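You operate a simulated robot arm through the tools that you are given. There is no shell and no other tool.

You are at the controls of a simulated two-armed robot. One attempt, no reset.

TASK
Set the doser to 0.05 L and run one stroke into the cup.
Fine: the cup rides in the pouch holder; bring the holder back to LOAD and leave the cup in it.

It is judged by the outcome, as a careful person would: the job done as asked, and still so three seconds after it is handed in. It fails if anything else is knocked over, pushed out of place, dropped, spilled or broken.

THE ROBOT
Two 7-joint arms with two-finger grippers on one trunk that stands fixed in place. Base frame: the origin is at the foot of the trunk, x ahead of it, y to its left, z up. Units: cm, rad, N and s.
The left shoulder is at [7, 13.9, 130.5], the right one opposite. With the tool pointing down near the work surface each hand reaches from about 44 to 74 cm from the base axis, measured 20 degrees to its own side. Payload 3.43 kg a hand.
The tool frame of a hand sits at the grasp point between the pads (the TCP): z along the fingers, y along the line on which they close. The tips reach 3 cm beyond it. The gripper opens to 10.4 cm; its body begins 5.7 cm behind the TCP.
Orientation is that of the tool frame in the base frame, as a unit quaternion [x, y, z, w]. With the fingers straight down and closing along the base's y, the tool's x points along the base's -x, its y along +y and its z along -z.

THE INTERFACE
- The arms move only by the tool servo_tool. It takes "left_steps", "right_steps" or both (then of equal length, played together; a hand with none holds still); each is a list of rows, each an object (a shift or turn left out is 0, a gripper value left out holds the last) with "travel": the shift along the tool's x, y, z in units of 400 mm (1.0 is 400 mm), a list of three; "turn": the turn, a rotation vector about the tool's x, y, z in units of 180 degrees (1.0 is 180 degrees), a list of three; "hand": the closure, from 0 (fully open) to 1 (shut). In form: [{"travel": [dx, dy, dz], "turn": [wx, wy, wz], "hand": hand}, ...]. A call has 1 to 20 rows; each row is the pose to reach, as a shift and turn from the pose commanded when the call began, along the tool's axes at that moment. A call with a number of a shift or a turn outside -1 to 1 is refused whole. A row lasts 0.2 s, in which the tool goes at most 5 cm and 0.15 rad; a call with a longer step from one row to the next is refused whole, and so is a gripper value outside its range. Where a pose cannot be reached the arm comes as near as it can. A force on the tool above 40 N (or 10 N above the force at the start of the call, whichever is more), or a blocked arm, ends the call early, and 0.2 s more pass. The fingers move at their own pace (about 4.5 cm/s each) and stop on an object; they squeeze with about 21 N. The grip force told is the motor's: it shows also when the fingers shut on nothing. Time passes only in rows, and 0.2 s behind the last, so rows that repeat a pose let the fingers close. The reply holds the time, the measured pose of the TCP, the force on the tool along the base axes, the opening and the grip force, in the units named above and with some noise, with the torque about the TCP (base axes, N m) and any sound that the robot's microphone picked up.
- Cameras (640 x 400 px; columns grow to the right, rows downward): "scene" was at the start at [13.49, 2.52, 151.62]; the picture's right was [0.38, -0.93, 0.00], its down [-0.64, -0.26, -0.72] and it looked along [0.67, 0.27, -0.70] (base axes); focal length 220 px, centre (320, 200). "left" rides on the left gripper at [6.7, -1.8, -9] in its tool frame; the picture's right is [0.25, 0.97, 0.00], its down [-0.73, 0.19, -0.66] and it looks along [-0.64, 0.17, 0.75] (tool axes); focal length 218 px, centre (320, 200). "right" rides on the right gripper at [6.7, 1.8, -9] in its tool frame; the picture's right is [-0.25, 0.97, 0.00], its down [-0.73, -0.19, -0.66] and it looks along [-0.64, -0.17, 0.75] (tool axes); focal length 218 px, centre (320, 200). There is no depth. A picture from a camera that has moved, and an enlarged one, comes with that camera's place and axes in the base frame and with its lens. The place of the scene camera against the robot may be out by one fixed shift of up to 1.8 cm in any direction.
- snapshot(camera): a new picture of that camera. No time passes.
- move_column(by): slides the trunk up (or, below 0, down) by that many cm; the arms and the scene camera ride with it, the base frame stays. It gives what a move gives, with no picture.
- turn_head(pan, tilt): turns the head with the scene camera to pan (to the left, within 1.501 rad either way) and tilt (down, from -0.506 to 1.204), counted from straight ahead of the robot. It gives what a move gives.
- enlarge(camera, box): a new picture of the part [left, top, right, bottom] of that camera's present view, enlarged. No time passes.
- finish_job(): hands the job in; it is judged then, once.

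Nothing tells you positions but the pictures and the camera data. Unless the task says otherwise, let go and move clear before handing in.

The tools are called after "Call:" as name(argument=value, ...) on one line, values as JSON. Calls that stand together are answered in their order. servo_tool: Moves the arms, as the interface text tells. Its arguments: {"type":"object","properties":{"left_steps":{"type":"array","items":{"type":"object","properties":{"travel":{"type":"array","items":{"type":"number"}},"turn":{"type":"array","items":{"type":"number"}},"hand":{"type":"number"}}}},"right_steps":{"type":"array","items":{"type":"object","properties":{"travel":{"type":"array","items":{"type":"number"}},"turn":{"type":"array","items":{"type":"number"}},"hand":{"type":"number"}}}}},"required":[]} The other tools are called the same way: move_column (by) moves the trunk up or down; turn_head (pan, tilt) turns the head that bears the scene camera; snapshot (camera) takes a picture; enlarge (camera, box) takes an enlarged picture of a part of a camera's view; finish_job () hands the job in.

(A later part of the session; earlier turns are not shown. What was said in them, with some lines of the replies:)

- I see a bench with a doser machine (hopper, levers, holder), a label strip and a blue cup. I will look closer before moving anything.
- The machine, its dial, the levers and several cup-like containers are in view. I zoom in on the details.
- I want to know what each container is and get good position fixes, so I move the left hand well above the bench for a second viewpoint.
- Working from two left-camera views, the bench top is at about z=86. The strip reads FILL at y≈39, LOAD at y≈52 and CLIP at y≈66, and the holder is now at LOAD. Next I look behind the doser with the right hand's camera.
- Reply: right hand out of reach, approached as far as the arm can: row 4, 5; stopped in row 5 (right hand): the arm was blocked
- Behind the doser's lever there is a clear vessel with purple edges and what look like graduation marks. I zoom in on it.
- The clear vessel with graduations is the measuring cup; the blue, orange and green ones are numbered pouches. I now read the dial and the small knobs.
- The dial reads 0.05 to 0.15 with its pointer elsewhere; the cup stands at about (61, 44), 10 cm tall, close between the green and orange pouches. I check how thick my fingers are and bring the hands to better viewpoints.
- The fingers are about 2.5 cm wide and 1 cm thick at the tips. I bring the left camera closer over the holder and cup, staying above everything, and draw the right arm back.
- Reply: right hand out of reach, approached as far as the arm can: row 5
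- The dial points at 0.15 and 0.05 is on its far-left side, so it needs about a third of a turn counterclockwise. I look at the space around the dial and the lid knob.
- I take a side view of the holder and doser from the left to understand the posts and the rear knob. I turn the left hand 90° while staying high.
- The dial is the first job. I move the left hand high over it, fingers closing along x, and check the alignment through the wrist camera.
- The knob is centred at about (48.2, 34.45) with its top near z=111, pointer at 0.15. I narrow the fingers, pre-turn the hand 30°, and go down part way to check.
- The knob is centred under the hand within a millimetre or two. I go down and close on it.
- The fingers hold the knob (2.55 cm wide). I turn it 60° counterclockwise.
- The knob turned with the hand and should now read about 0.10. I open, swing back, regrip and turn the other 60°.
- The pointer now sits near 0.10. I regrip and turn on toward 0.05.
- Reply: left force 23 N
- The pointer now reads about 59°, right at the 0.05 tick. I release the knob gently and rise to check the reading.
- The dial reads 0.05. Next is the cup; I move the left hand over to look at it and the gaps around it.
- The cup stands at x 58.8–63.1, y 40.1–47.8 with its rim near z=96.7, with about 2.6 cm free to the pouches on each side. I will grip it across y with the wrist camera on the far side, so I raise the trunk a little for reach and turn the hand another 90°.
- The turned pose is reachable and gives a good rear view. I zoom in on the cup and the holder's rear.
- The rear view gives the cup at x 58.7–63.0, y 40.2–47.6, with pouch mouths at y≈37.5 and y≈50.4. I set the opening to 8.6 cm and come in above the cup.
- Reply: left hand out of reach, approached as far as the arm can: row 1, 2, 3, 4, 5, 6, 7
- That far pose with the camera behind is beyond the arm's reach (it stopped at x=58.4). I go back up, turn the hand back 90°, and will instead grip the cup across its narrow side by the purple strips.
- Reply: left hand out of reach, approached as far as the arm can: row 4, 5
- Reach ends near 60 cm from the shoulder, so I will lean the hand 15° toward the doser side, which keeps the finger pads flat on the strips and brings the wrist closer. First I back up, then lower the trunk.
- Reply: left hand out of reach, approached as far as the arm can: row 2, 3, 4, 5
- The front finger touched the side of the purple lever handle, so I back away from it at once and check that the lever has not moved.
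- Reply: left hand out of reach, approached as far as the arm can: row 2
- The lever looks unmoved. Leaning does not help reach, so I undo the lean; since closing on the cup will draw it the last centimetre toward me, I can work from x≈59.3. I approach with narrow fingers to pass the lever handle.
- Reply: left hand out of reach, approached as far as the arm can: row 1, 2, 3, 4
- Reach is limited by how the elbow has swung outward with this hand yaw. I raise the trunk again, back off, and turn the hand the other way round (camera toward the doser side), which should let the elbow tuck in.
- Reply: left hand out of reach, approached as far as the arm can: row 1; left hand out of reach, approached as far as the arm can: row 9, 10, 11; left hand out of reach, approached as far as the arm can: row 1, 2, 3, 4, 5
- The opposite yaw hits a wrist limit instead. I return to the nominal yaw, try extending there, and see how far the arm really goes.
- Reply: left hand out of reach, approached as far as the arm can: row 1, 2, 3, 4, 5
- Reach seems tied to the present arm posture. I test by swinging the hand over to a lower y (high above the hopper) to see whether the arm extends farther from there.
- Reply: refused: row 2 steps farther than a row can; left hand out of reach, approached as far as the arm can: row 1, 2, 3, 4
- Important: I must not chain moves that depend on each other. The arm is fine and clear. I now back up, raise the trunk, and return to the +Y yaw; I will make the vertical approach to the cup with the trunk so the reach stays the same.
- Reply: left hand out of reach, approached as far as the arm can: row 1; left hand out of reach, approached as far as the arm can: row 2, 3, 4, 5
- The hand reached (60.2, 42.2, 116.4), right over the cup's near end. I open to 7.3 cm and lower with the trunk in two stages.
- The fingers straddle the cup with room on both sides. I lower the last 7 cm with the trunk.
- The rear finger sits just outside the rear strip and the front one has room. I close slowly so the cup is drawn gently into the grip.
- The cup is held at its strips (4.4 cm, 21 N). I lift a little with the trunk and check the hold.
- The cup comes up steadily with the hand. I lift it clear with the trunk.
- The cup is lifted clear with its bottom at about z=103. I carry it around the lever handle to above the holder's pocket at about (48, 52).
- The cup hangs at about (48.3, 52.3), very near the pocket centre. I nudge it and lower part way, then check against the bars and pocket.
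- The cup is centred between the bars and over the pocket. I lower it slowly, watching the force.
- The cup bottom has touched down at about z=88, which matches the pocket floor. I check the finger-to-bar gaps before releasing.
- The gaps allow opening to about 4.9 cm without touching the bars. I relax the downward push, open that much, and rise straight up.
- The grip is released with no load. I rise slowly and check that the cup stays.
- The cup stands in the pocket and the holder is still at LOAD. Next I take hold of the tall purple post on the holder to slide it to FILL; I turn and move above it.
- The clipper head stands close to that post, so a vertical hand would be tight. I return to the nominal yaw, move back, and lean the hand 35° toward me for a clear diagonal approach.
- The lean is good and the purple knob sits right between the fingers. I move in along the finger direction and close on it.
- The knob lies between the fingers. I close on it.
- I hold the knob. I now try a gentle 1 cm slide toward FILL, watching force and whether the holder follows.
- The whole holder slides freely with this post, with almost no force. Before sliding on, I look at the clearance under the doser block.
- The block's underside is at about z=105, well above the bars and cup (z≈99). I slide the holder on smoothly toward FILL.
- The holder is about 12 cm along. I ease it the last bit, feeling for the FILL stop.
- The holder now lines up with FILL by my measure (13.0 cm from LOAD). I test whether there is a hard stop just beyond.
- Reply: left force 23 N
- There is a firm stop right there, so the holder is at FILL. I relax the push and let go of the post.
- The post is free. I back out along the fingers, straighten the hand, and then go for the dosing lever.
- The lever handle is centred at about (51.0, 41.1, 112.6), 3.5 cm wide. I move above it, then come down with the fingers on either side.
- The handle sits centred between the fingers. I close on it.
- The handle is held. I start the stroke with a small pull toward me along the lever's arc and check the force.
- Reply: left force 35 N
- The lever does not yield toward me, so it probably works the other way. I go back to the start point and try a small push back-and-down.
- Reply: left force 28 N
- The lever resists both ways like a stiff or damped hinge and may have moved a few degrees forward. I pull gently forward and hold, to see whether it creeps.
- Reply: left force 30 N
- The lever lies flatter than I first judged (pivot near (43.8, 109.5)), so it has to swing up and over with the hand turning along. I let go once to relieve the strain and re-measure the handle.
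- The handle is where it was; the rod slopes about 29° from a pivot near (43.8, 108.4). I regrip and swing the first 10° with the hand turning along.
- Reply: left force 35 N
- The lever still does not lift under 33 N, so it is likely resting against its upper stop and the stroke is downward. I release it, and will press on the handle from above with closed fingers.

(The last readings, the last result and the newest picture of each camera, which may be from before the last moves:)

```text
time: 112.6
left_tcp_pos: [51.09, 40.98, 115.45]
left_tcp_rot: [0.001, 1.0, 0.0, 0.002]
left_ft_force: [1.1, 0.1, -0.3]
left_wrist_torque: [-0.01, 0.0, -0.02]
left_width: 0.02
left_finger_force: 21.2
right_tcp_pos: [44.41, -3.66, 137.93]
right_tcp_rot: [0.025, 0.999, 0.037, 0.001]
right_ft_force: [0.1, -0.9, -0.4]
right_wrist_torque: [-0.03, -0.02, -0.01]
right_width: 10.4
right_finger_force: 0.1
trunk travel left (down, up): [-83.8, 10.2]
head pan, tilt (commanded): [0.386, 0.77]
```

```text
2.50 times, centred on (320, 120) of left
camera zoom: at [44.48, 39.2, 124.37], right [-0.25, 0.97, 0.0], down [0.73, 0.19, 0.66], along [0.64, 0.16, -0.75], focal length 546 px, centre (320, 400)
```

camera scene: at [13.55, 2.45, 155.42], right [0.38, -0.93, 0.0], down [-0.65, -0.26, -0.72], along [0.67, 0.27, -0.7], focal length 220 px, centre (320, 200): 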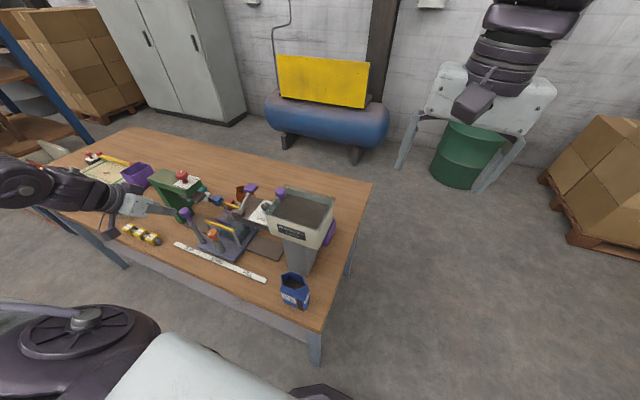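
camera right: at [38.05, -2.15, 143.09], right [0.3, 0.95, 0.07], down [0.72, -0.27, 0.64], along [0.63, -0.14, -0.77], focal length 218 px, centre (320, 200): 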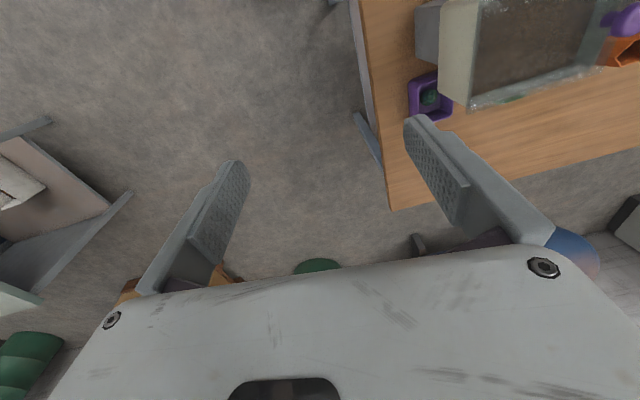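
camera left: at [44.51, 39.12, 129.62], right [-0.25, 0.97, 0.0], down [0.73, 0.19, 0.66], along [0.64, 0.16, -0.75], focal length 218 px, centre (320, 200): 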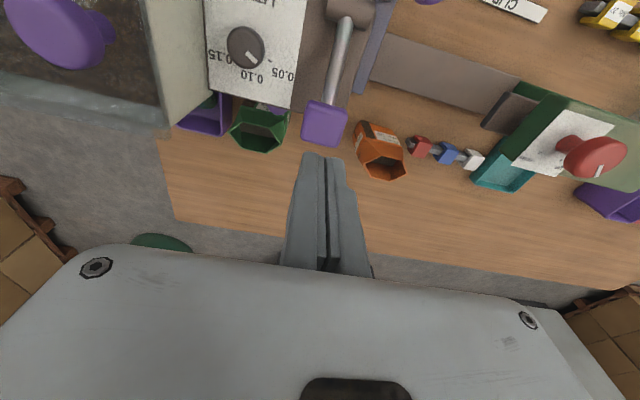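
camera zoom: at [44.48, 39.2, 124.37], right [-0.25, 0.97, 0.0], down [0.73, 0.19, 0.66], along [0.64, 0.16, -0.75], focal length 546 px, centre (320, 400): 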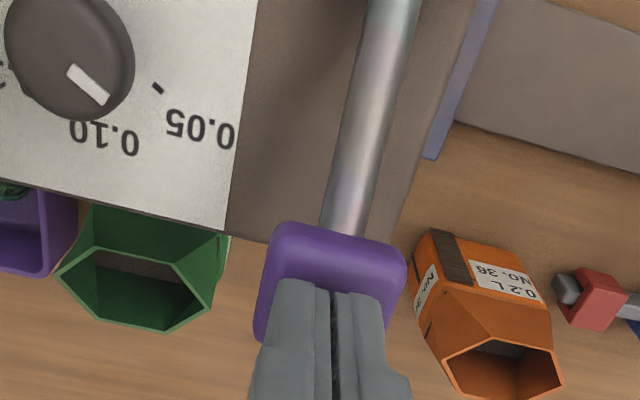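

Call:
servo_tool(left_steps=[{"travel": [0, 0, 0.005]}, {"travel": [0, 0, 0.01]}, {"travel": [0, 0, 0.015]}, {"travel": [0, 0, 0.015]}])

Call:
enlarge(camera="left", box=[220, 40, 420, 200])

Call:
enlarge(camera="scene", box=[210, 160, 290, 220])

```text
time: 113.6
left_tcp_pos: [51.23, 41.13, 114.89]
left_tcp_rot: [0.001, 1.0, -0.001, 0.002]
left_ft_force: [2.1, 0.3, 3.1]
left_wrist_torque: [0.03, -0.01, -0.01]
left_width: 0.0
left_finger_force: 34.3
right_tcp_pos: [44.41, -3.63, 138.02]
right_tcp_rot: [0.025, 0.999, 0.037, 0.0]
right_ft_force: [0.2, 0.2, 0.1]
right_wrist_torque: [-0.02, 0.02, 0.02]
right_width: 10.38
right_finger_force: 0.1
trunk travel left (down, up): [-83.8, 10.2]
head pan, tilt (commanded): [0.386, 0.77]
```

```text
2.50 times, centred on (320, 120) of left
camera zoom: at [44.58, 39.2, 123.79], right [-0.25, 0.97, 0.0], down [0.73, 0.19, 0.66], along [0.64, 0.16, -0.75], focal length 546 px, centre (320, 400)
```

zoom: 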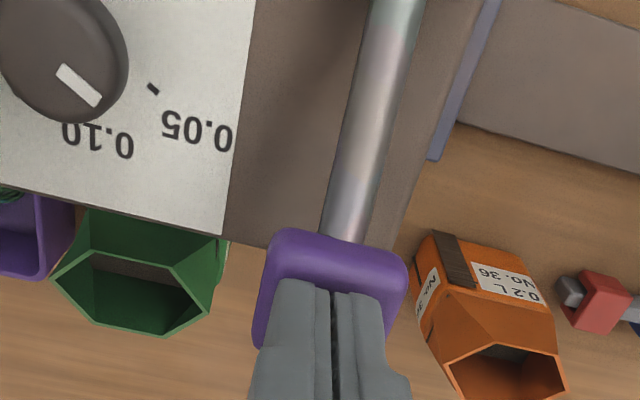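

```text
6.67 times, centred on (250, 190) of scene
camera zoom: at [13.51, 2.5, 155.42], right [0.38, -0.93, 0.0], down [-0.64, -0.26, -0.72], along [0.67, 0.27, -0.7], focal length 1468 px, centre (787, 267)
```

zoom: 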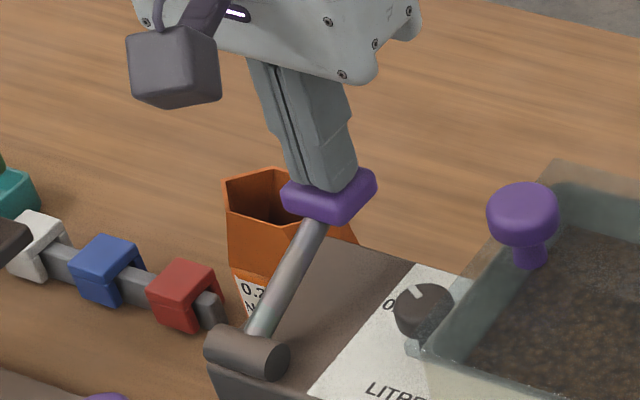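

Contact with the handle top at tip height 111.9. I press down in small increments.

Call:
servo_tool(left_steps=[{"travel": [0, 0, 0.004]}, {"travel": [0, 0, 0.008]}, {"travel": [0, 0, 0.012]}, {"travel": [0, 0, 0.012]}, {"travel": [0, 0, 0.012]}])

```text
time: 114.8
left_tcp_pos: [51.2, 41.02, 114.48]
left_tcp_rot: [0.002, 1.0, -0.001, 0.003]
left_ft_force: [2.4, -0.5, 4.8]
left_wrist_torque: [0.02, 0.0, 0.01]
left_width: 0.63
left_finger_force: 35.1
right_tcp_pos: [44.42, -3.77, 138.04]
right_tcp_rot: [0.026, 0.999, 0.036, 0.0]
right_ft_force: [0.2, -0.1, 0.8]
right_wrist_torque: [0.05, 0.0, 0.0]
right_width: 10.4
right_finger_force: 0.0
trunk travel left (down, up): [-83.8, 10.2]
head pan, tilt (commanded): [0.386, 0.77]
```

Call:
enlarge(camera="left", box=[240, 80, 400, 200])

Call:
enlarge(camera="scene", box=[210, 160, 290, 220])

```text
3.33 times, centred on (320, 140) of left
camera zoom: at [44.6, 39.17, 123.38], right [-0.25, 0.97, 0.0], down [0.73, 0.19, 0.66], along [0.64, 0.16, -0.75], focal length 728 px, centre (320, 400)
```

zoom: 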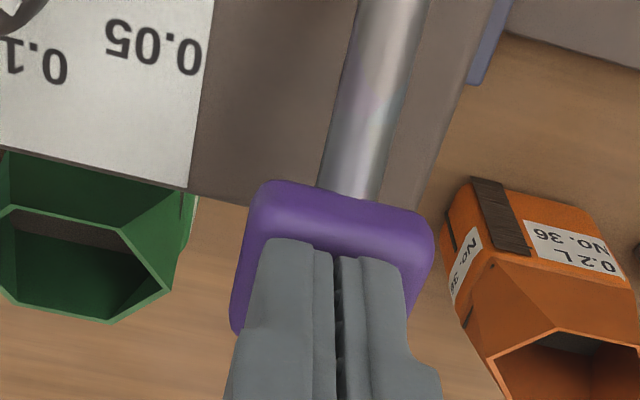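

```text
6.67 times, centred on (250, 190) of scene
camera zoom: at [13.51, 2.46, 155.42], right [0.38, -0.93, 0.0], down [-0.64, -0.26, -0.72], along [0.67, 0.27, -0.7], focal length 1468 px, centre (787, 267)
```

zoom: 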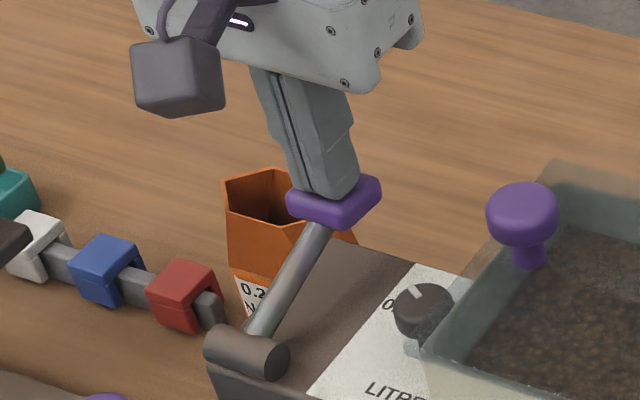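

The handle is moving down under light force, so this is the stroke direction. I press on steadily.

Call:
servo_tool(left_steps=[{"travel": [0, 0, 0.006]}, {"travel": [0, 0, 0.012]}, {"travel": [0, 0, 0.018]}, {"travel": [0, 0, 0.024]}, {"travel": [0, 0, 0.03]}, {"travel": [0, 0, 0.03]}])

Call:
enlarge(camera="scene", box=[210, 160, 290, 220])

Call:
enlarge(camera="left", box=[240, 80, 400, 200])

```text
time: 116.2
left_tcp_pos: [51.27, 40.92, 113.05]
left_tcp_rot: [0.001, 1.0, -0.001, 0.002]
left_ft_force: [2.6, 0.0, 3.6]
left_wrist_torque: [0.05, -0.03, 0.01]
left_width: 0.59
left_finger_force: 34.9
right_tcp_pos: [44.44, -3.75, 138.03]
right_tcp_rot: [0.025, 0.999, 0.037, 0.0]
right_ft_force: [0.5, -0.7, -0.3]
right_wrist_torque: [0.0, 0.01, 0.01]
right_width: 10.41
right_finger_force: 0.1
trunk travel left (down, up): [-83.8, 10.2]
head pan, tilt (commanded): [0.386, 0.77]
```

```text
6.67 times, centred on (250, 190) of scene
camera zoom: at [13.48, 2.48, 155.42], right [0.38, -0.93, 0.0], down [-0.64, -0.26, -0.72], along [0.67, 0.27, -0.7], focal length 1468 px, centre (787, 267)
```

zoom: 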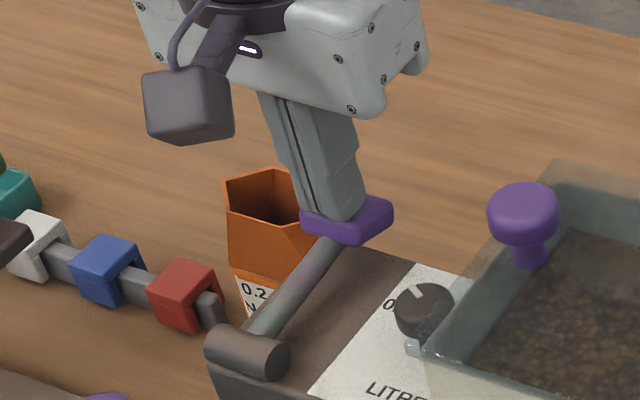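

```text
3.33 times, centred on (320, 140) of left
camera zoom: at [44.57, 39.19, 122.09], right [-0.25, 0.97, 0.0], down [0.73, 0.19, 0.66], along [0.64, 0.16, -0.75], focal length 728 px, centre (320, 400)
```

zoom: 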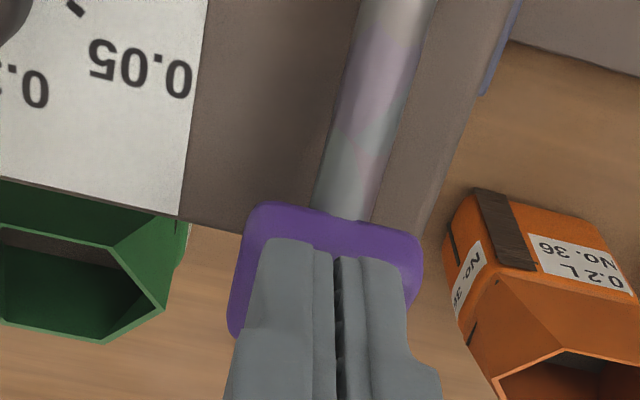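

Call:
servo_tool(left_steps=[{"travel": [-0.001, 0, 0.006]}, {"travel": [-0.002, 0, 0.012]}, {"travel": [-0.003, 0, 0.018]}, {"travel": [-0.004, 0, 0.024]}, {"travel": [-0.005, 0, 0.03]}, {"travel": [-0.005, 0, 0.03]}])

Call:
enlarge(camera="scene", box=[210, 160, 290, 220])

Call:
enlarge(camera="left", box=[240, 80, 400, 200])

```text
time: 117.6
left_tcp_pos: [51.48, 40.94, 112.25]
left_tcp_rot: [0.0, 1.0, 0.001, 0.006]
left_ft_force: [5.1, 9.1, 32.2]
left_wrist_torque: [0.11, 0.02, 0.01]
left_width: 0.6
left_finger_force: 34.9
right_tcp_pos: [44.04, -3.68, 138.14]
right_tcp_rot: [0.026, 0.999, 0.037, 0.001]
right_ft_force: [-0.1, 0.3, 0.4]
right_wrist_torque: [-0.01, -0.01, 0.03]
right_width: 10.39
right_finger_force: 0.1
trunk travel left (down, up): [-83.8, 10.2]
head pan, tilt (commanded): [0.386, 0.77]
```

```text
6.67 times, centred on (250, 190) of scene
camera zoom: at [13.19, 2.42, 155.49], right [0.38, -0.93, 0.0], down [-0.64, -0.26, -0.72], along [0.67, 0.27, -0.69], focal length 1468 px, centre (787, 267)
```

zoom: 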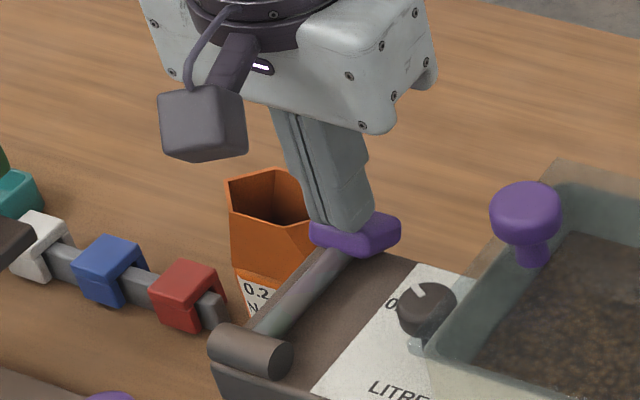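

```text
3.33 times, centred on (320, 140) of left
camera zoom: at [44.69, 39.14, 121.16], right [-0.25, 0.97, 0.0], down [0.72, 0.19, 0.67], along [0.65, 0.17, -0.75], focal length 728 px, centre (320, 400)
```

zoom: 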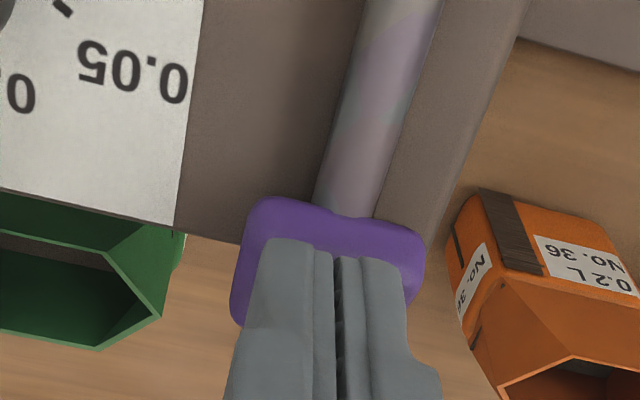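

The force rose to 32 N: the lever has reached its lower stop. I ease up and see whether it returns by itself.

Call:
servo_tool(left_steps=[{"travel": [0, 0, -0.01]}, {"travel": [0, 0, -0.02]}, {"travel": [0, 0, -0.04]}, {"travel": [0, 0, -0.06]}, {"travel": [0, 0, -0.08]}, {"travel": [0, 0, -0.1]}, {"travel": [0, 0, -0.12]}])

Call:
enlarge(camera="scene", box=[210, 160, 290, 220])

Call:
enlarge(camera="scene", box=[190, 190, 290, 270])

```text
time: 119.2
left_tcp_pos: [51.39, 40.99, 116.71]
left_tcp_rot: [0.001, 1.0, -0.001, 0.003]
left_ft_force: [-1.1, 0.0, 0.8]
left_wrist_torque: [0.02, 0.02, 0.0]
left_width: 0.01
left_finger_force: 34.8
right_tcp_pos: [44.37, -3.63, 137.86]
right_tcp_rot: [0.026, 0.999, 0.037, 0.001]
right_ft_force: [-0.5, 0.7, 1.5]
right_wrist_torque: [-0.01, 0.01, 0.02]
right_width: 10.43
right_finger_force: 0.1
trunk travel left (down, up): [-83.8, 10.2]
head pan, tilt (commanded): [0.386, 0.77]
```

```text
6.67 times, centred on (250, 190) of scene
camera zoom: at [13.46, 2.5, 155.42], right [0.38, -0.93, 0.0], down [-0.64, -0.26, -0.72], along [0.67, 0.27, -0.7], focal length 1468 px, centre (787, 267)
```

zoom: 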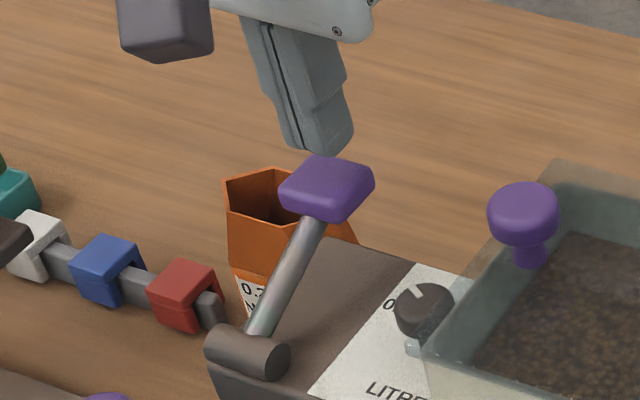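

```text
5.00 times, centred on (240, 230) of scene
camera zoom: at [13.46, 2.5, 155.42], right [0.38, -0.93, 0.0], down [-0.64, -0.26, -0.72], along [0.67, 0.27, -0.7], focal length 1101 px, centre (720, 50)
```

zoom: 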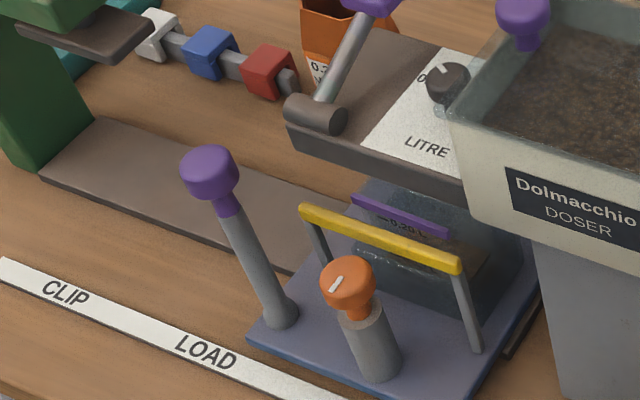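

The lever sprang back to rest after one full stroke. Now I return to the tall post to bring the holder back to LOAD.

Call:
servo_tool(left_steps=[{"travel": [0, 0, -0.1]}, {"travel": [0.06, 0.03, -0.1325], "hand": 0.53}, {"travel": [0.16, 0.07, -0.1325], "hand": 0.53}, {"travel": [0.26, 0.11, -0.1325], "hand": 0.53}, {"travel": [0.35, 0.14, -0.1325], "hand": 0.53}, {"travel": [0.4125, 0.165, -0.1325], "hand": 0.53}, {"travel": [0.4125, 0.165, -0.1325], "hand": 0.53}])

Call:
snapshot(camera="left")

Call:
enlarge(camera="scene", box=[200, 180, 300, 270])

```text
time: 120.8
left_tcp_pos: [34.9, 47.63, 121.98]
left_tcp_rot: [0.001, 1.0, -0.001, 0.002]
left_ft_force: [0.4, 0.0, 0.5]
left_wrist_torque: [0.02, -0.04, 0.02]
left_width: 4.88
left_finger_force: 0.1
right_tcp_pos: [44.49, -3.71, 138.0]
right_tcp_rot: [0.026, 0.999, 0.036, 0.0]
right_ft_force: [0.0, 0.3, -0.8]
right_wrist_torque: [0.0, -0.01, -0.01]
right_width: 10.41
right_finger_force: 0.0
trunk travel left (down, up): [-83.8, 10.2]
head pan, tilt (commanded): [0.386, 0.77]
```

```text
taken
camera left: at [28.23, 45.9, 130.91], right [-0.25, 0.97, 0.0], down [0.73, 0.19, 0.66], along [0.64, 0.16, -0.75], focal length 218 px, centre (320, 200)
```

left: 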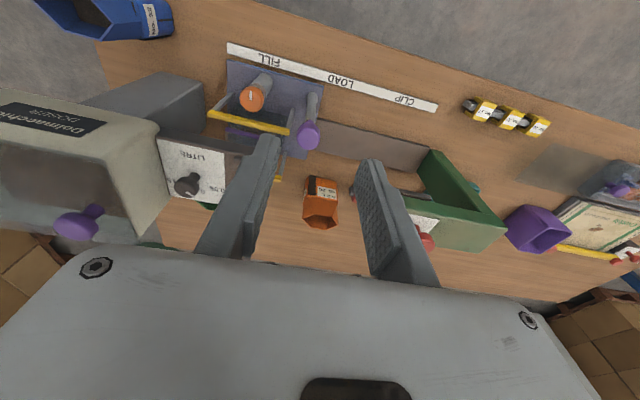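

```text
4.44 times, centred on (250, 225) of scene
camera zoom: at [13.59, 2.51, 155.41], right [0.38, -0.93, 0.0], down [-0.65, -0.26, -0.72], along [0.67, 0.27, -0.7], focal length 978 px, centre (631, 89)
```

zoom: 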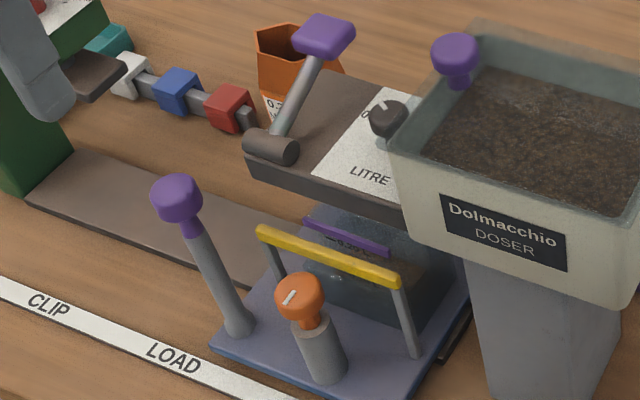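

Call:
servo_tool(left_steps=[{"travel": [0, 0, 0.08]}, {"travel": [0, 0, 0.16]}, {"travel": [0, 0, 0.2575], "turn": [0, 0, 0]}, {"travel": [0, 0, 0.2575], "turn": [0, -0.039, 0]}, {"travel": [0, 0, 0.2575], "turn": [0, -0.078, 0]}, {"travel": [0, 0, 0.2575], "turn": [0, -0.117, 0]}, {"travel": [0, 0, 0.2575], "turn": [0, -0.156, 0]}, {"travel": [0, 0, 0.2575], "turn": [0, -0.197, 0]}, {"travel": [0, 0, 0.2575], "turn": [0, -0.197, 0]}])

Call:
snapshot(camera="left")

```text
time: 122.8
left_tcp_pos: [34.9, 47.55, 111.66]
left_tcp_rot: [-0.001, 0.951, 0.001, 0.308]
left_ft_force: [-0.1, -0.4, 0.4]
left_wrist_torque: [0.01, -0.02, 0.01]
left_width: 4.88
left_finger_force: 0.1
right_tcp_pos: [44.51, -3.83, 137.87]
right_tcp_rot: [0.026, 0.999, 0.037, 0.001]
right_ft_force: [0.2, -0.3, -0.1]
right_wrist_torque: [0.04, 0.02, -0.03]
right_width: 10.36
right_finger_force: 0.1
trunk travel left (down, up): [-83.8, 10.2]
head pan, tilt (commanded): [0.386, 0.77]
```

```text
taken
camera left: at [24.38, 45.76, 115.01], right [-0.2, 0.97, -0.15], down [0.21, 0.19, 0.96], along [0.96, 0.17, -0.24], focal length 218 px, centre (320, 200)
```

left: 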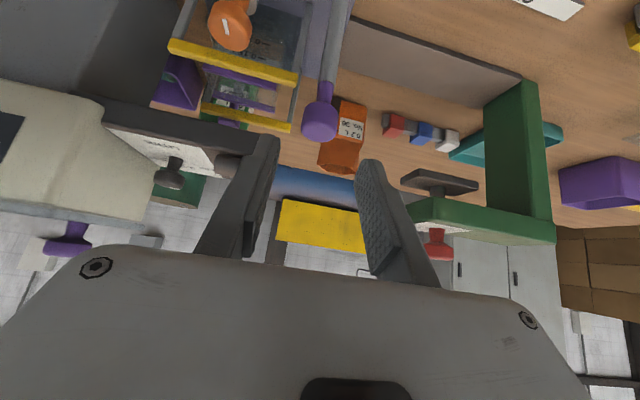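

Call:
servo_tool(left_steps=[{"travel": [0, 0, 0.06]}, {"travel": [0, 0, 0.12]}, {"travel": [0, 0, 0.18]}, {"travel": [0, 0, 0.22]}, {"travel": [0, 0, 0.245]}, {"travel": [0, 0, 0.245]}, {"travel": [0, 0, 0.245], "hand": 0.6}, {"travel": [0, 0, 0.245], "hand": 0.68}, {"travel": [0, 0, 0.245], "hand": 0.76}, {"travel": [0, 0, 0.245], "hand": 0.85}, {"travel": [0, 0, 0.245], "hand": 0.9}, {"travel": [0, 0, 0.245], "hand": 0.9}])

Call:
snapshot(camera="left")

Call:
enlarge(camera="left", box=[60, 0, 320, 170])

```text
time: 125.4
left_tcp_pos: [40.78, 47.55, 103.68]
left_tcp_rot: [0.002, 0.952, -0.002, 0.307]
left_ft_force: [-0.6, 0.6, -1.0]
left_wrist_torque: [0.05, -0.14, 0.04]
left_width: 2.94
left_finger_force: 44.7
right_tcp_pos: [44.47, -3.6, 138.03]
right_tcp_rot: [0.025, 0.999, 0.036, 0.0]
right_ft_force: [0.7, -0.8, -0.3]
right_wrist_torque: [-0.05, 0.0, -0.04]
right_width: 10.39
right_finger_force: 0.1
trunk travel left (down, up): [-83.8, 10.2]
head pan, tilt (commanded): [0.386, 0.77]
```

```text
taken
camera left: at [30.2, 45.8, 107.0], right [-0.2, 0.97, -0.15], down [0.21, 0.19, 0.96], along [0.96, 0.16, -0.24], focal length 218 px, centre (320, 200)
```

left: 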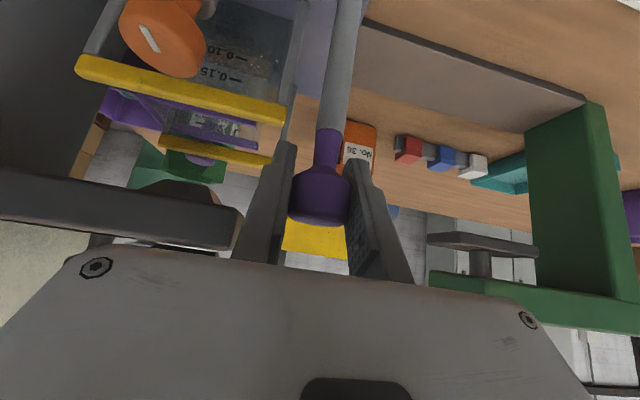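

```text
2.35 times, centred on (190, 85) of left
camera zoom: at [30.2, 45.8, 107.0], right [-0.2, 0.97, -0.15], down [0.21, 0.19, 0.96], along [0.96, 0.16, -0.24], focal length 514 px, centre (626, 471)
```

zoom: 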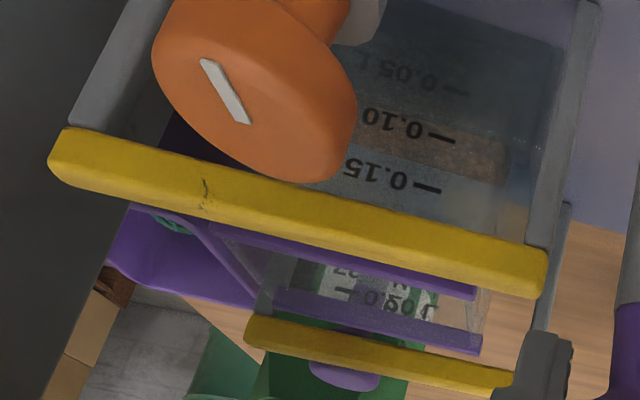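

Through the wall I can see brown granules in the cup now. I slide the holder back by the same 13.1 cm to LOAD, gently.

Call:
servo_tool(left_steps=[{"travel": [0, 0.008, 0]}, {"travel": [0, 0.024, 0]}, {"travel": [0, 0.042, 0]}, {"travel": [0, 0.06, 0]}, {"travel": [0, 0.078, 0]}, {"travel": [0, 0.096, 0]}, {"travel": [0, 0.114, 0]}, {"travel": [0, 0.132, 0]}, {"travel": [0, 0.15, 0]}, {"travel": [0, 0.168, 0]}, {"travel": [0, 0.186, 0]}, {"travel": [0, 0.204, 0]}, {"travel": [0, 0.222, 0]}, {"travel": [0, 0.24, 0]}, {"travel": [0, 0.258, 0]}, {"travel": [0, 0.276, 0]}, {"travel": [0, 0.292, 0]}, {"travel": [0, 0.306, 0]}, {"travel": [0, 0.316, 0]}, {"travel": [0, 0.316, 0]}])

Call:
enlarge(camera="scene", box=[150, 170, 290, 275])

Call:
snapshot(camera="left")

```text
time: 129.6
left_tcp_pos: [40.81, 60.43, 103.68]
left_tcp_rot: [0.0, 0.951, -0.001, 0.308]
left_ft_force: [3.9, 1.8, 2.8]
left_wrist_torque: [-0.11, 0.75, -0.05]
left_width: 2.95
left_finger_force: 45.1
right_tcp_pos: [44.45, -3.57, 137.98]
right_tcp_rot: [0.026, 0.999, 0.036, 0.0]
right_ft_force: [-0.7, -0.1, -0.3]
right_wrist_torque: [0.01, 0.03, -0.02]
right_width: 10.39
right_finger_force: 0.0
trunk travel left (down, up): [-83.8, 10.2]
head pan, tilt (commanded): [0.386, 0.77]
```

```text
3.81 times, centred on (220, 222) of scene
camera zoom: at [13.58, 2.53, 155.42], right [0.38, -0.93, 0.0], down [-0.65, -0.26, -0.72], along [0.67, 0.27, -0.7], focal length 839 px, centre (701, 114)
```

zoom: 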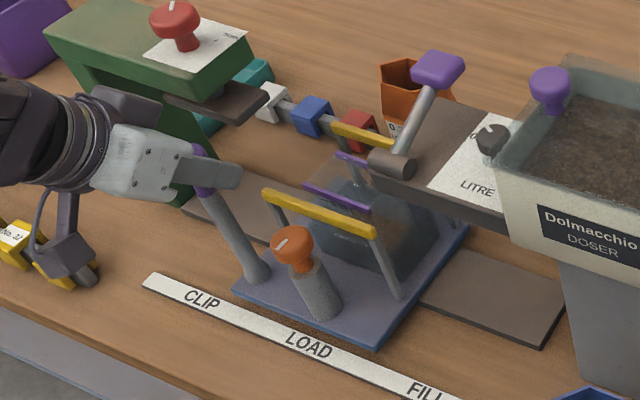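

```text
taken
camera left: at [30.2, 58.52, 107.0], right [-0.2, 0.97, -0.15], down [0.21, 0.19, 0.96], along [0.96, 0.17, -0.24], focal length 218 px, centre (320, 200)
```

left: 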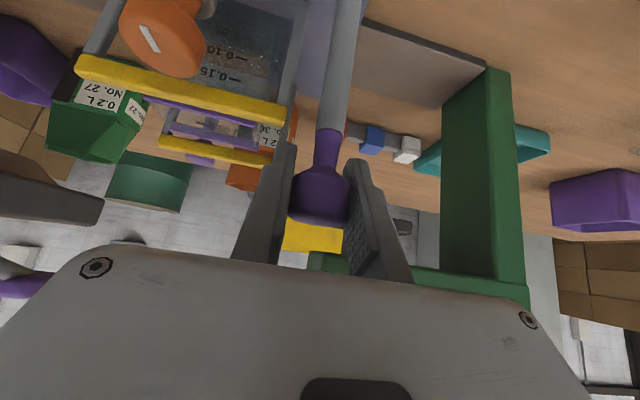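

I am about 0.4 cm short of the original LOAD spot by my readings; I ease it the last bit.

Call:
servo_tool(left_steps=[{"travel": [0, 0.005, 0]}, {"travel": [0, 0.009, 0]}, {"travel": [0, 0.009, 0]}])

Call:
snapshot(camera="left")

Call:
enlarge(camera="scene", box=[160, 150, 300, 270])

```text
time: 130.4
left_tcp_pos: [40.8, 60.6, 103.6]
left_tcp_rot: [0.0, 0.951, 0.0, 0.308]
left_ft_force: [2.3, -1.6, 0.0]
left_wrist_torque: [0.23, -0.55, 0.03]
left_width: 2.96
left_finger_force: 45.1
right_tcp_pos: [44.41, -3.64, 137.95]
right_tcp_rot: [0.025, 0.999, 0.036, 0.0]
right_ft_force: [0.4, -0.4, 0.4]
right_wrist_torque: [0.0, 0.03, 0.03]
right_width: 10.4
right_finger_force: 0.0
trunk travel left (down, up): [-83.8, 10.2]
head pan, tilt (commanded): [0.386, 0.77]
```

```text
taken
camera left: at [30.19, 58.81, 107.01], right [-0.2, 0.97, -0.15], down [0.21, 0.19, 0.96], along [0.96, 0.16, -0.24], focal length 218 px, centre (320, 200)
```

left: 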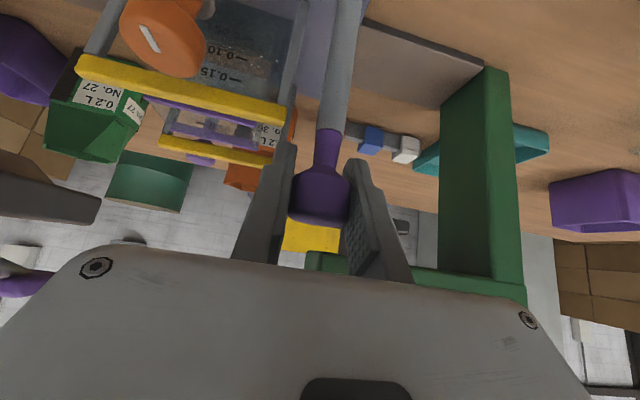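

```text
3.33 times, centred on (230, 210) of scene
camera zoom: at [13.53, 2.49, 155.41], right [0.38, -0.93, 0.0], down [-0.64, -0.26, -0.72], along [0.67, 0.27, -0.7], focal length 734 px, centre (620, 167)
```

zoom: 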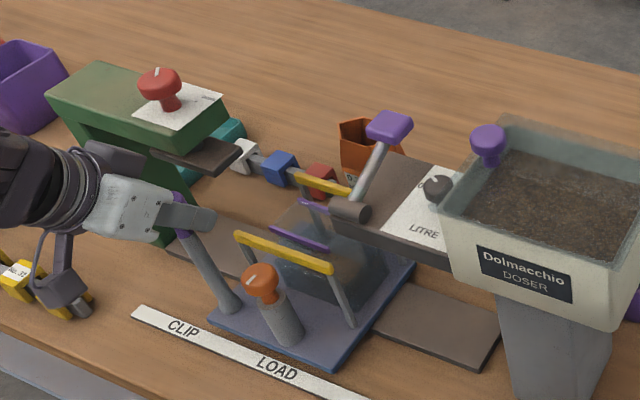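

The holder matches its original LOAD position to within a millimetre or so in the same camera view. I let go and back out.

Call:
servo_tool(left_steps=[{"hand": 0.75}, {"hand": 0.65}, {"hand": 0.55}, {"hand": 0.53}, {"hand": 0.53}, {"travel": [0, 0, -0.05], "hand": 0.53}, {"travel": [0, 0, -0.13], "hand": 0.53}, {"travel": [0, 0, -0.25], "hand": 0.53}])

Call:
enlarge(camera="scene", box=[160, 150, 300, 270])

```text
time: 132.2
left_tcp_pos: [34.63, 60.6, 111.87]
left_tcp_rot: [0.001, 0.951, -0.002, 0.308]
left_ft_force: [-0.2, -0.7, 0.4]
left_wrist_torque: [0.0, -0.02, 0.01]
left_width: 4.89
left_finger_force: 0.0
right_tcp_pos: [44.27, -3.84, 138.05]
right_tcp_rot: [0.025, 0.999, 0.036, 0.001]
right_ft_force: [0.1, -0.2, -0.1]
right_wrist_torque: [0.04, 0.02, -0.03]
right_width: 10.41
right_finger_force: 0.1
trunk travel left (down, up): [-83.8, 10.2]
head pan, tilt (commanded): [0.386, 0.77]
```

```text
3.33 times, centred on (230, 210) of scene
camera zoom: at [13.22, 2.34, 155.44], right [0.38, -0.93, 0.0], down [-0.64, -0.26, -0.72], along [0.67, 0.27, -0.69], focal length 734 px, centre (620, 167)
```

zoom: 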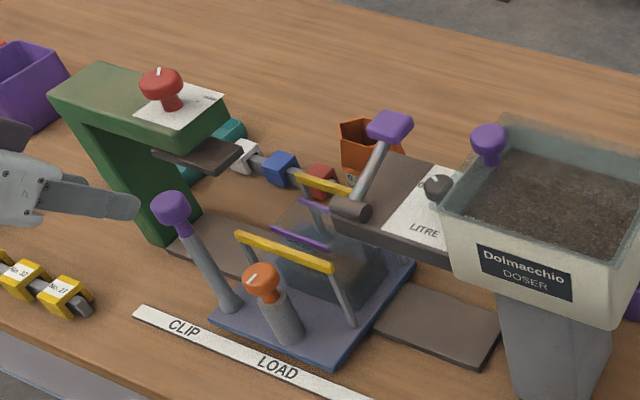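

The holder and cup stand at LOAD. I straighten the hand, rise and look into the cup from above.

Call:
servo_tool(left_steps=[{"turn": [0, 0.039, 0]}, {"turn": [0, 0.078, 0]}, {"turn": [0, 0.117, 0]}, {"turn": [0, 0.156, 0]}, {"turn": [0, 0.199, 0]}, {"turn": [0, 0.199, 0]}])

Call:
servo_tool(left_steps=[{"travel": [0, 0, -0.1]}, {"travel": [0, 0, -0.2]}, {"travel": [0, -0.05, -0.3]}, {"travel": [-0.08, -0.12, -0.34]}, {"travel": [-0.16, -0.18, -0.34]}, {"travel": [-0.22, -0.21, -0.34]}, {"travel": [-0.22, -0.21, -0.34]}])

Call:
snapshot(camera="left")

Call:
enlarge(camera="left", box=[260, 50, 400, 160])

```text
time: 133.6
left_tcp_pos: [34.93, 60.6, 111.84]
left_tcp_rot: [0.001, 1.0, -0.001, -0.001]
left_ft_force: [0.3, 0.2, 0.0]
left_wrist_torque: [-0.01, -0.01, 0.04]
left_width: 4.88
left_finger_force: 0.0
right_tcp_pos: [44.4, -3.65, 137.96]
right_tcp_rot: [0.026, 0.999, 0.036, -0.001]
right_ft_force: [0.5, -0.1, 0.4]
right_wrist_torque: [-0.03, 0.0, -0.02]
right_width: 10.39
right_finger_force: 0.0
trunk travel left (down, up): [-83.8, 10.2]
head pan, tilt (commanded): [0.386, 0.77]
```

```text
time: 135.2
left_tcp_pos: [43.59, 52.06, 125.35]
left_tcp_rot: [0.0, 1.0, -0.001, 0.0]
left_ft_force: [-0.6, 0.2, -0.1]
left_wrist_torque: [-0.02, -0.01, 0.0]
left_width: 4.88
left_finger_force: 0.0
right_tcp_pos: [44.23, -3.57, 138.02]
right_tcp_rot: [0.026, 0.999, 0.036, 0.0]
right_ft_force: [0.9, 1.1, -0.4]
right_wrist_torque: [0.01, -0.01, -0.02]
right_width: 10.41
right_finger_force: 0.1
trunk travel left (down, up): [-83.8, 10.2]
head pan, tilt (commanded): [0.386, 0.77]
```

```text
taken
camera left: at [36.99, 50.24, 134.32], right [-0.25, 0.97, 0.0], down [0.73, 0.19, 0.66], along [0.64, 0.16, -0.75], focal length 218 px, centre (320, 200)
```

left: 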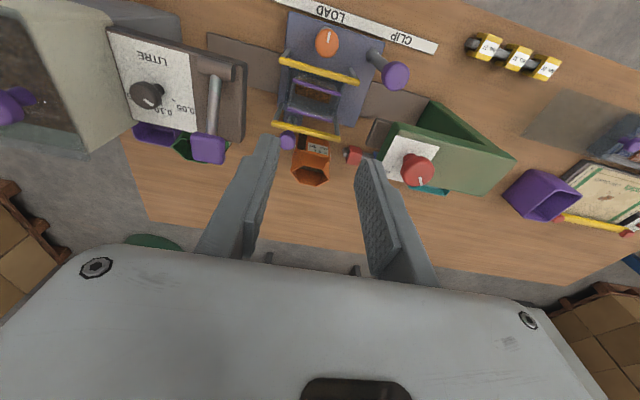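

```text
3.64 times, centred on (330, 105) of left
camera zoom: at [36.99, 50.24, 134.32], right [-0.25, 0.97, 0.0], down [0.73, 0.19, 0.66], along [0.64, 0.16, -0.75], focal length 794 px, centre (284, 546)
```

zoom: 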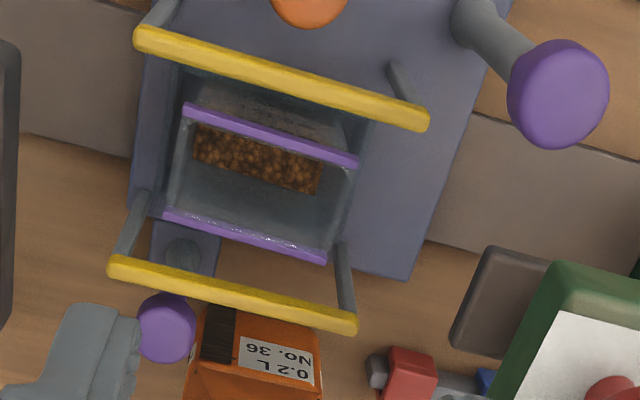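

The granules are in the cup. I check the dial, the level and the surroundings once more.

Call:
enlarge(camera="left", box=[290, 65, 350, 110])

Call:
enlarge(camera="left", box=[110, 30, 250, 170])

Call:
snapshot(camera="scene")

Call:
enlarge(camera="scene", box=[200, 190, 270, 250])

```text
8.89 times, centred on (320, 88) of left
camera zoom: at [36.99, 50.24, 134.32], right [-0.25, 0.97, 0.0], down [0.73, 0.19, 0.66], along [0.64, 0.16, -0.75], focal length 1940 px, centre (320, 1200)
```

zoom: 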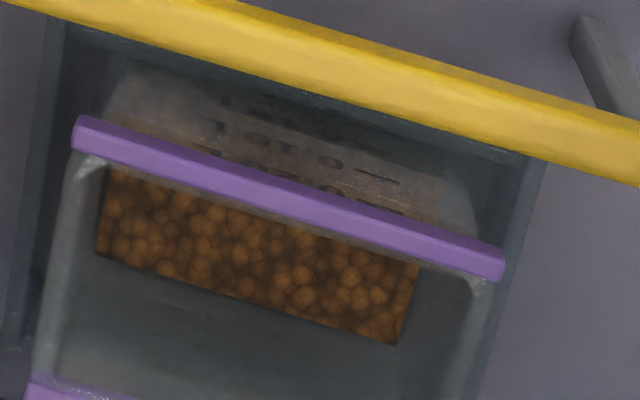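

```text
2.86 times, centred on (180, 100) of left
camera zoom: at [36.99, 50.24, 134.32], right [-0.25, 0.97, 0.0], down [0.73, 0.19, 0.66], along [0.64, 0.16, -0.75], focal length 624 px, centre (720, 486)
```

zoom: 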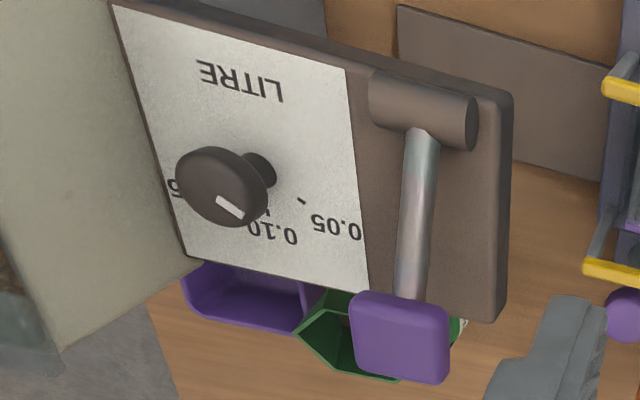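

```text
taken
camera scene: at [13.4, 2.55, 155.43], right [0.38, -0.93, 0.0], down [-0.64, -0.26, -0.72], along [0.67, 0.27, -0.7], focal length 220 px, centre (320, 200)
```

scene: 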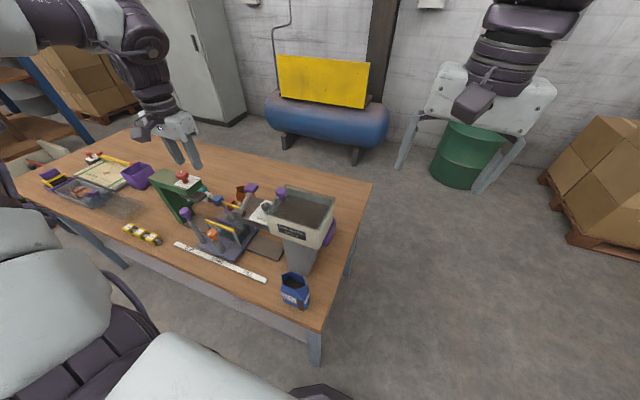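

```text
6.67 times, centred on (235, 220) of scene
camera zoom: at [13.4, 2.55, 155.43], right [0.38, -0.93, 0.0], down [-0.64, -0.26, -0.72], along [0.67, 0.27, -0.7], focal length 1468 px, centre (887, 67)
```

zoom: 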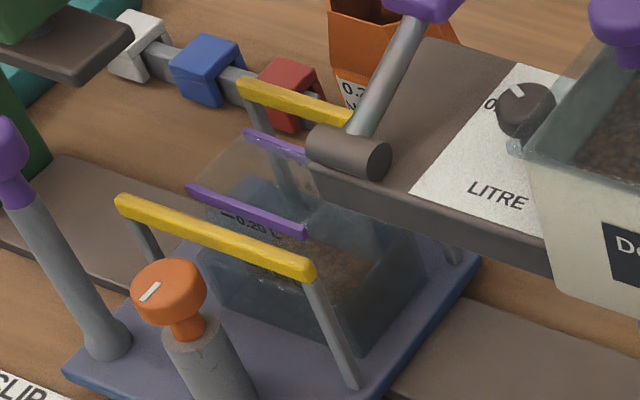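

Everything is as intended: the dial is on 0.05, the lever is at rest, and the dose is in the cup, which rides in the holder at LOAD. I draw the left hand well clear before handing in.

Call:
servo_tool(left_steps=[{"travel": [0.08, -0.03, -0.05]}, {"travel": [0.16, -0.06, -0.1]}, {"travel": [0.24, -0.09, -0.125]}, {"travel": [0.325, -0.125, -0.125]}, {"travel": [0.325, -0.125, -0.125]}])

Call:
snapshot(camera="left")

Call:
enlarge(camera="scene", box=[160, 150, 360, 310])

```text
time: 136.4
left_tcp_pos: [30.59, 47.13, 130.43]
left_tcp_rot: [-0.001, 1.0, -0.001, -0.001]
left_ft_force: [0.1, 0.0, 0.0]
left_wrist_torque: [-0.01, 0.01, -0.05]
left_width: 4.9
left_finger_force: 0.1
right_tcp_pos: [44.29, -3.7, 138.02]
right_tcp_rot: [0.026, 0.999, 0.037, 0.0]
right_ft_force: [0.2, -0.4, 0.2]
right_wrist_torque: [0.0, -0.03, 0.0]
right_width: 10.41
right_finger_force: 0.0
trunk travel left (down, up): [-83.8, 10.2]
head pan, tilt (commanded): [0.386, 0.77]
```

```text
taken
camera left: at [23.89, 45.31, 139.52], right [-0.25, 0.97, 0.0], down [0.73, 0.19, 0.66], along [0.63, 0.16, -0.75], focal length 218 px, centre (320, 200)
```

left: 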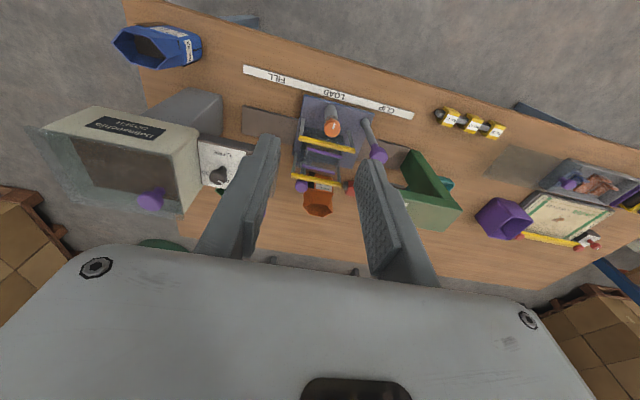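

```text
2.50 times, centred on (260, 230) of scene
camera zoom: at [13.46, 2.51, 155.42], right [0.38, -0.93, 0.0], down [-0.64, -0.26, -0.72], along [0.67, 0.27, -0.7], focal length 550 px, centre (470, 125)
```

zoom: 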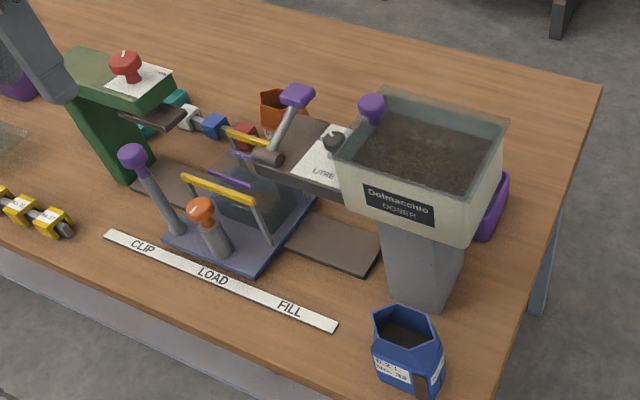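

The bench is in order. The holder is at LOAD with the filled cup in it, the dial is at 0.05 L, the lever is at rest, nothing else has moved, and both hands are clear. I hand the job in.

Call:
finish_job()

```text
The job is handed in.
```

I set the doser to 0.05 L and ran one full stroke into the measuring cup. The cup is standing in the pouch holder, which is back at LOAD, and the job is handed in.

- **Dial:** the pointer lines up with the 0.05 tick to within about 2°.
- **Stroke:** the lever is pressed down rather than pulled. I first tried the wrong way and it didn't yield. Then I pressed it once to its lower stop, and it sprang back to rest.
- **Dose:** I could see granules in the cup from above, but I couldn't read the level exactly against the marks.
- **Holder:** it lines up with its starting position at LOAD in the same camera view.
- **Cup:** closing the gripper slid it about a centimetre along the bench before I lifted it.
- **Contact:** on the way to the cup, a finger pushed sideways against the lever handle with about 16 N. The lever didn't appear to move.

In the final pictures nothing else looked moved or spilled, and both hands were clear of the bench.
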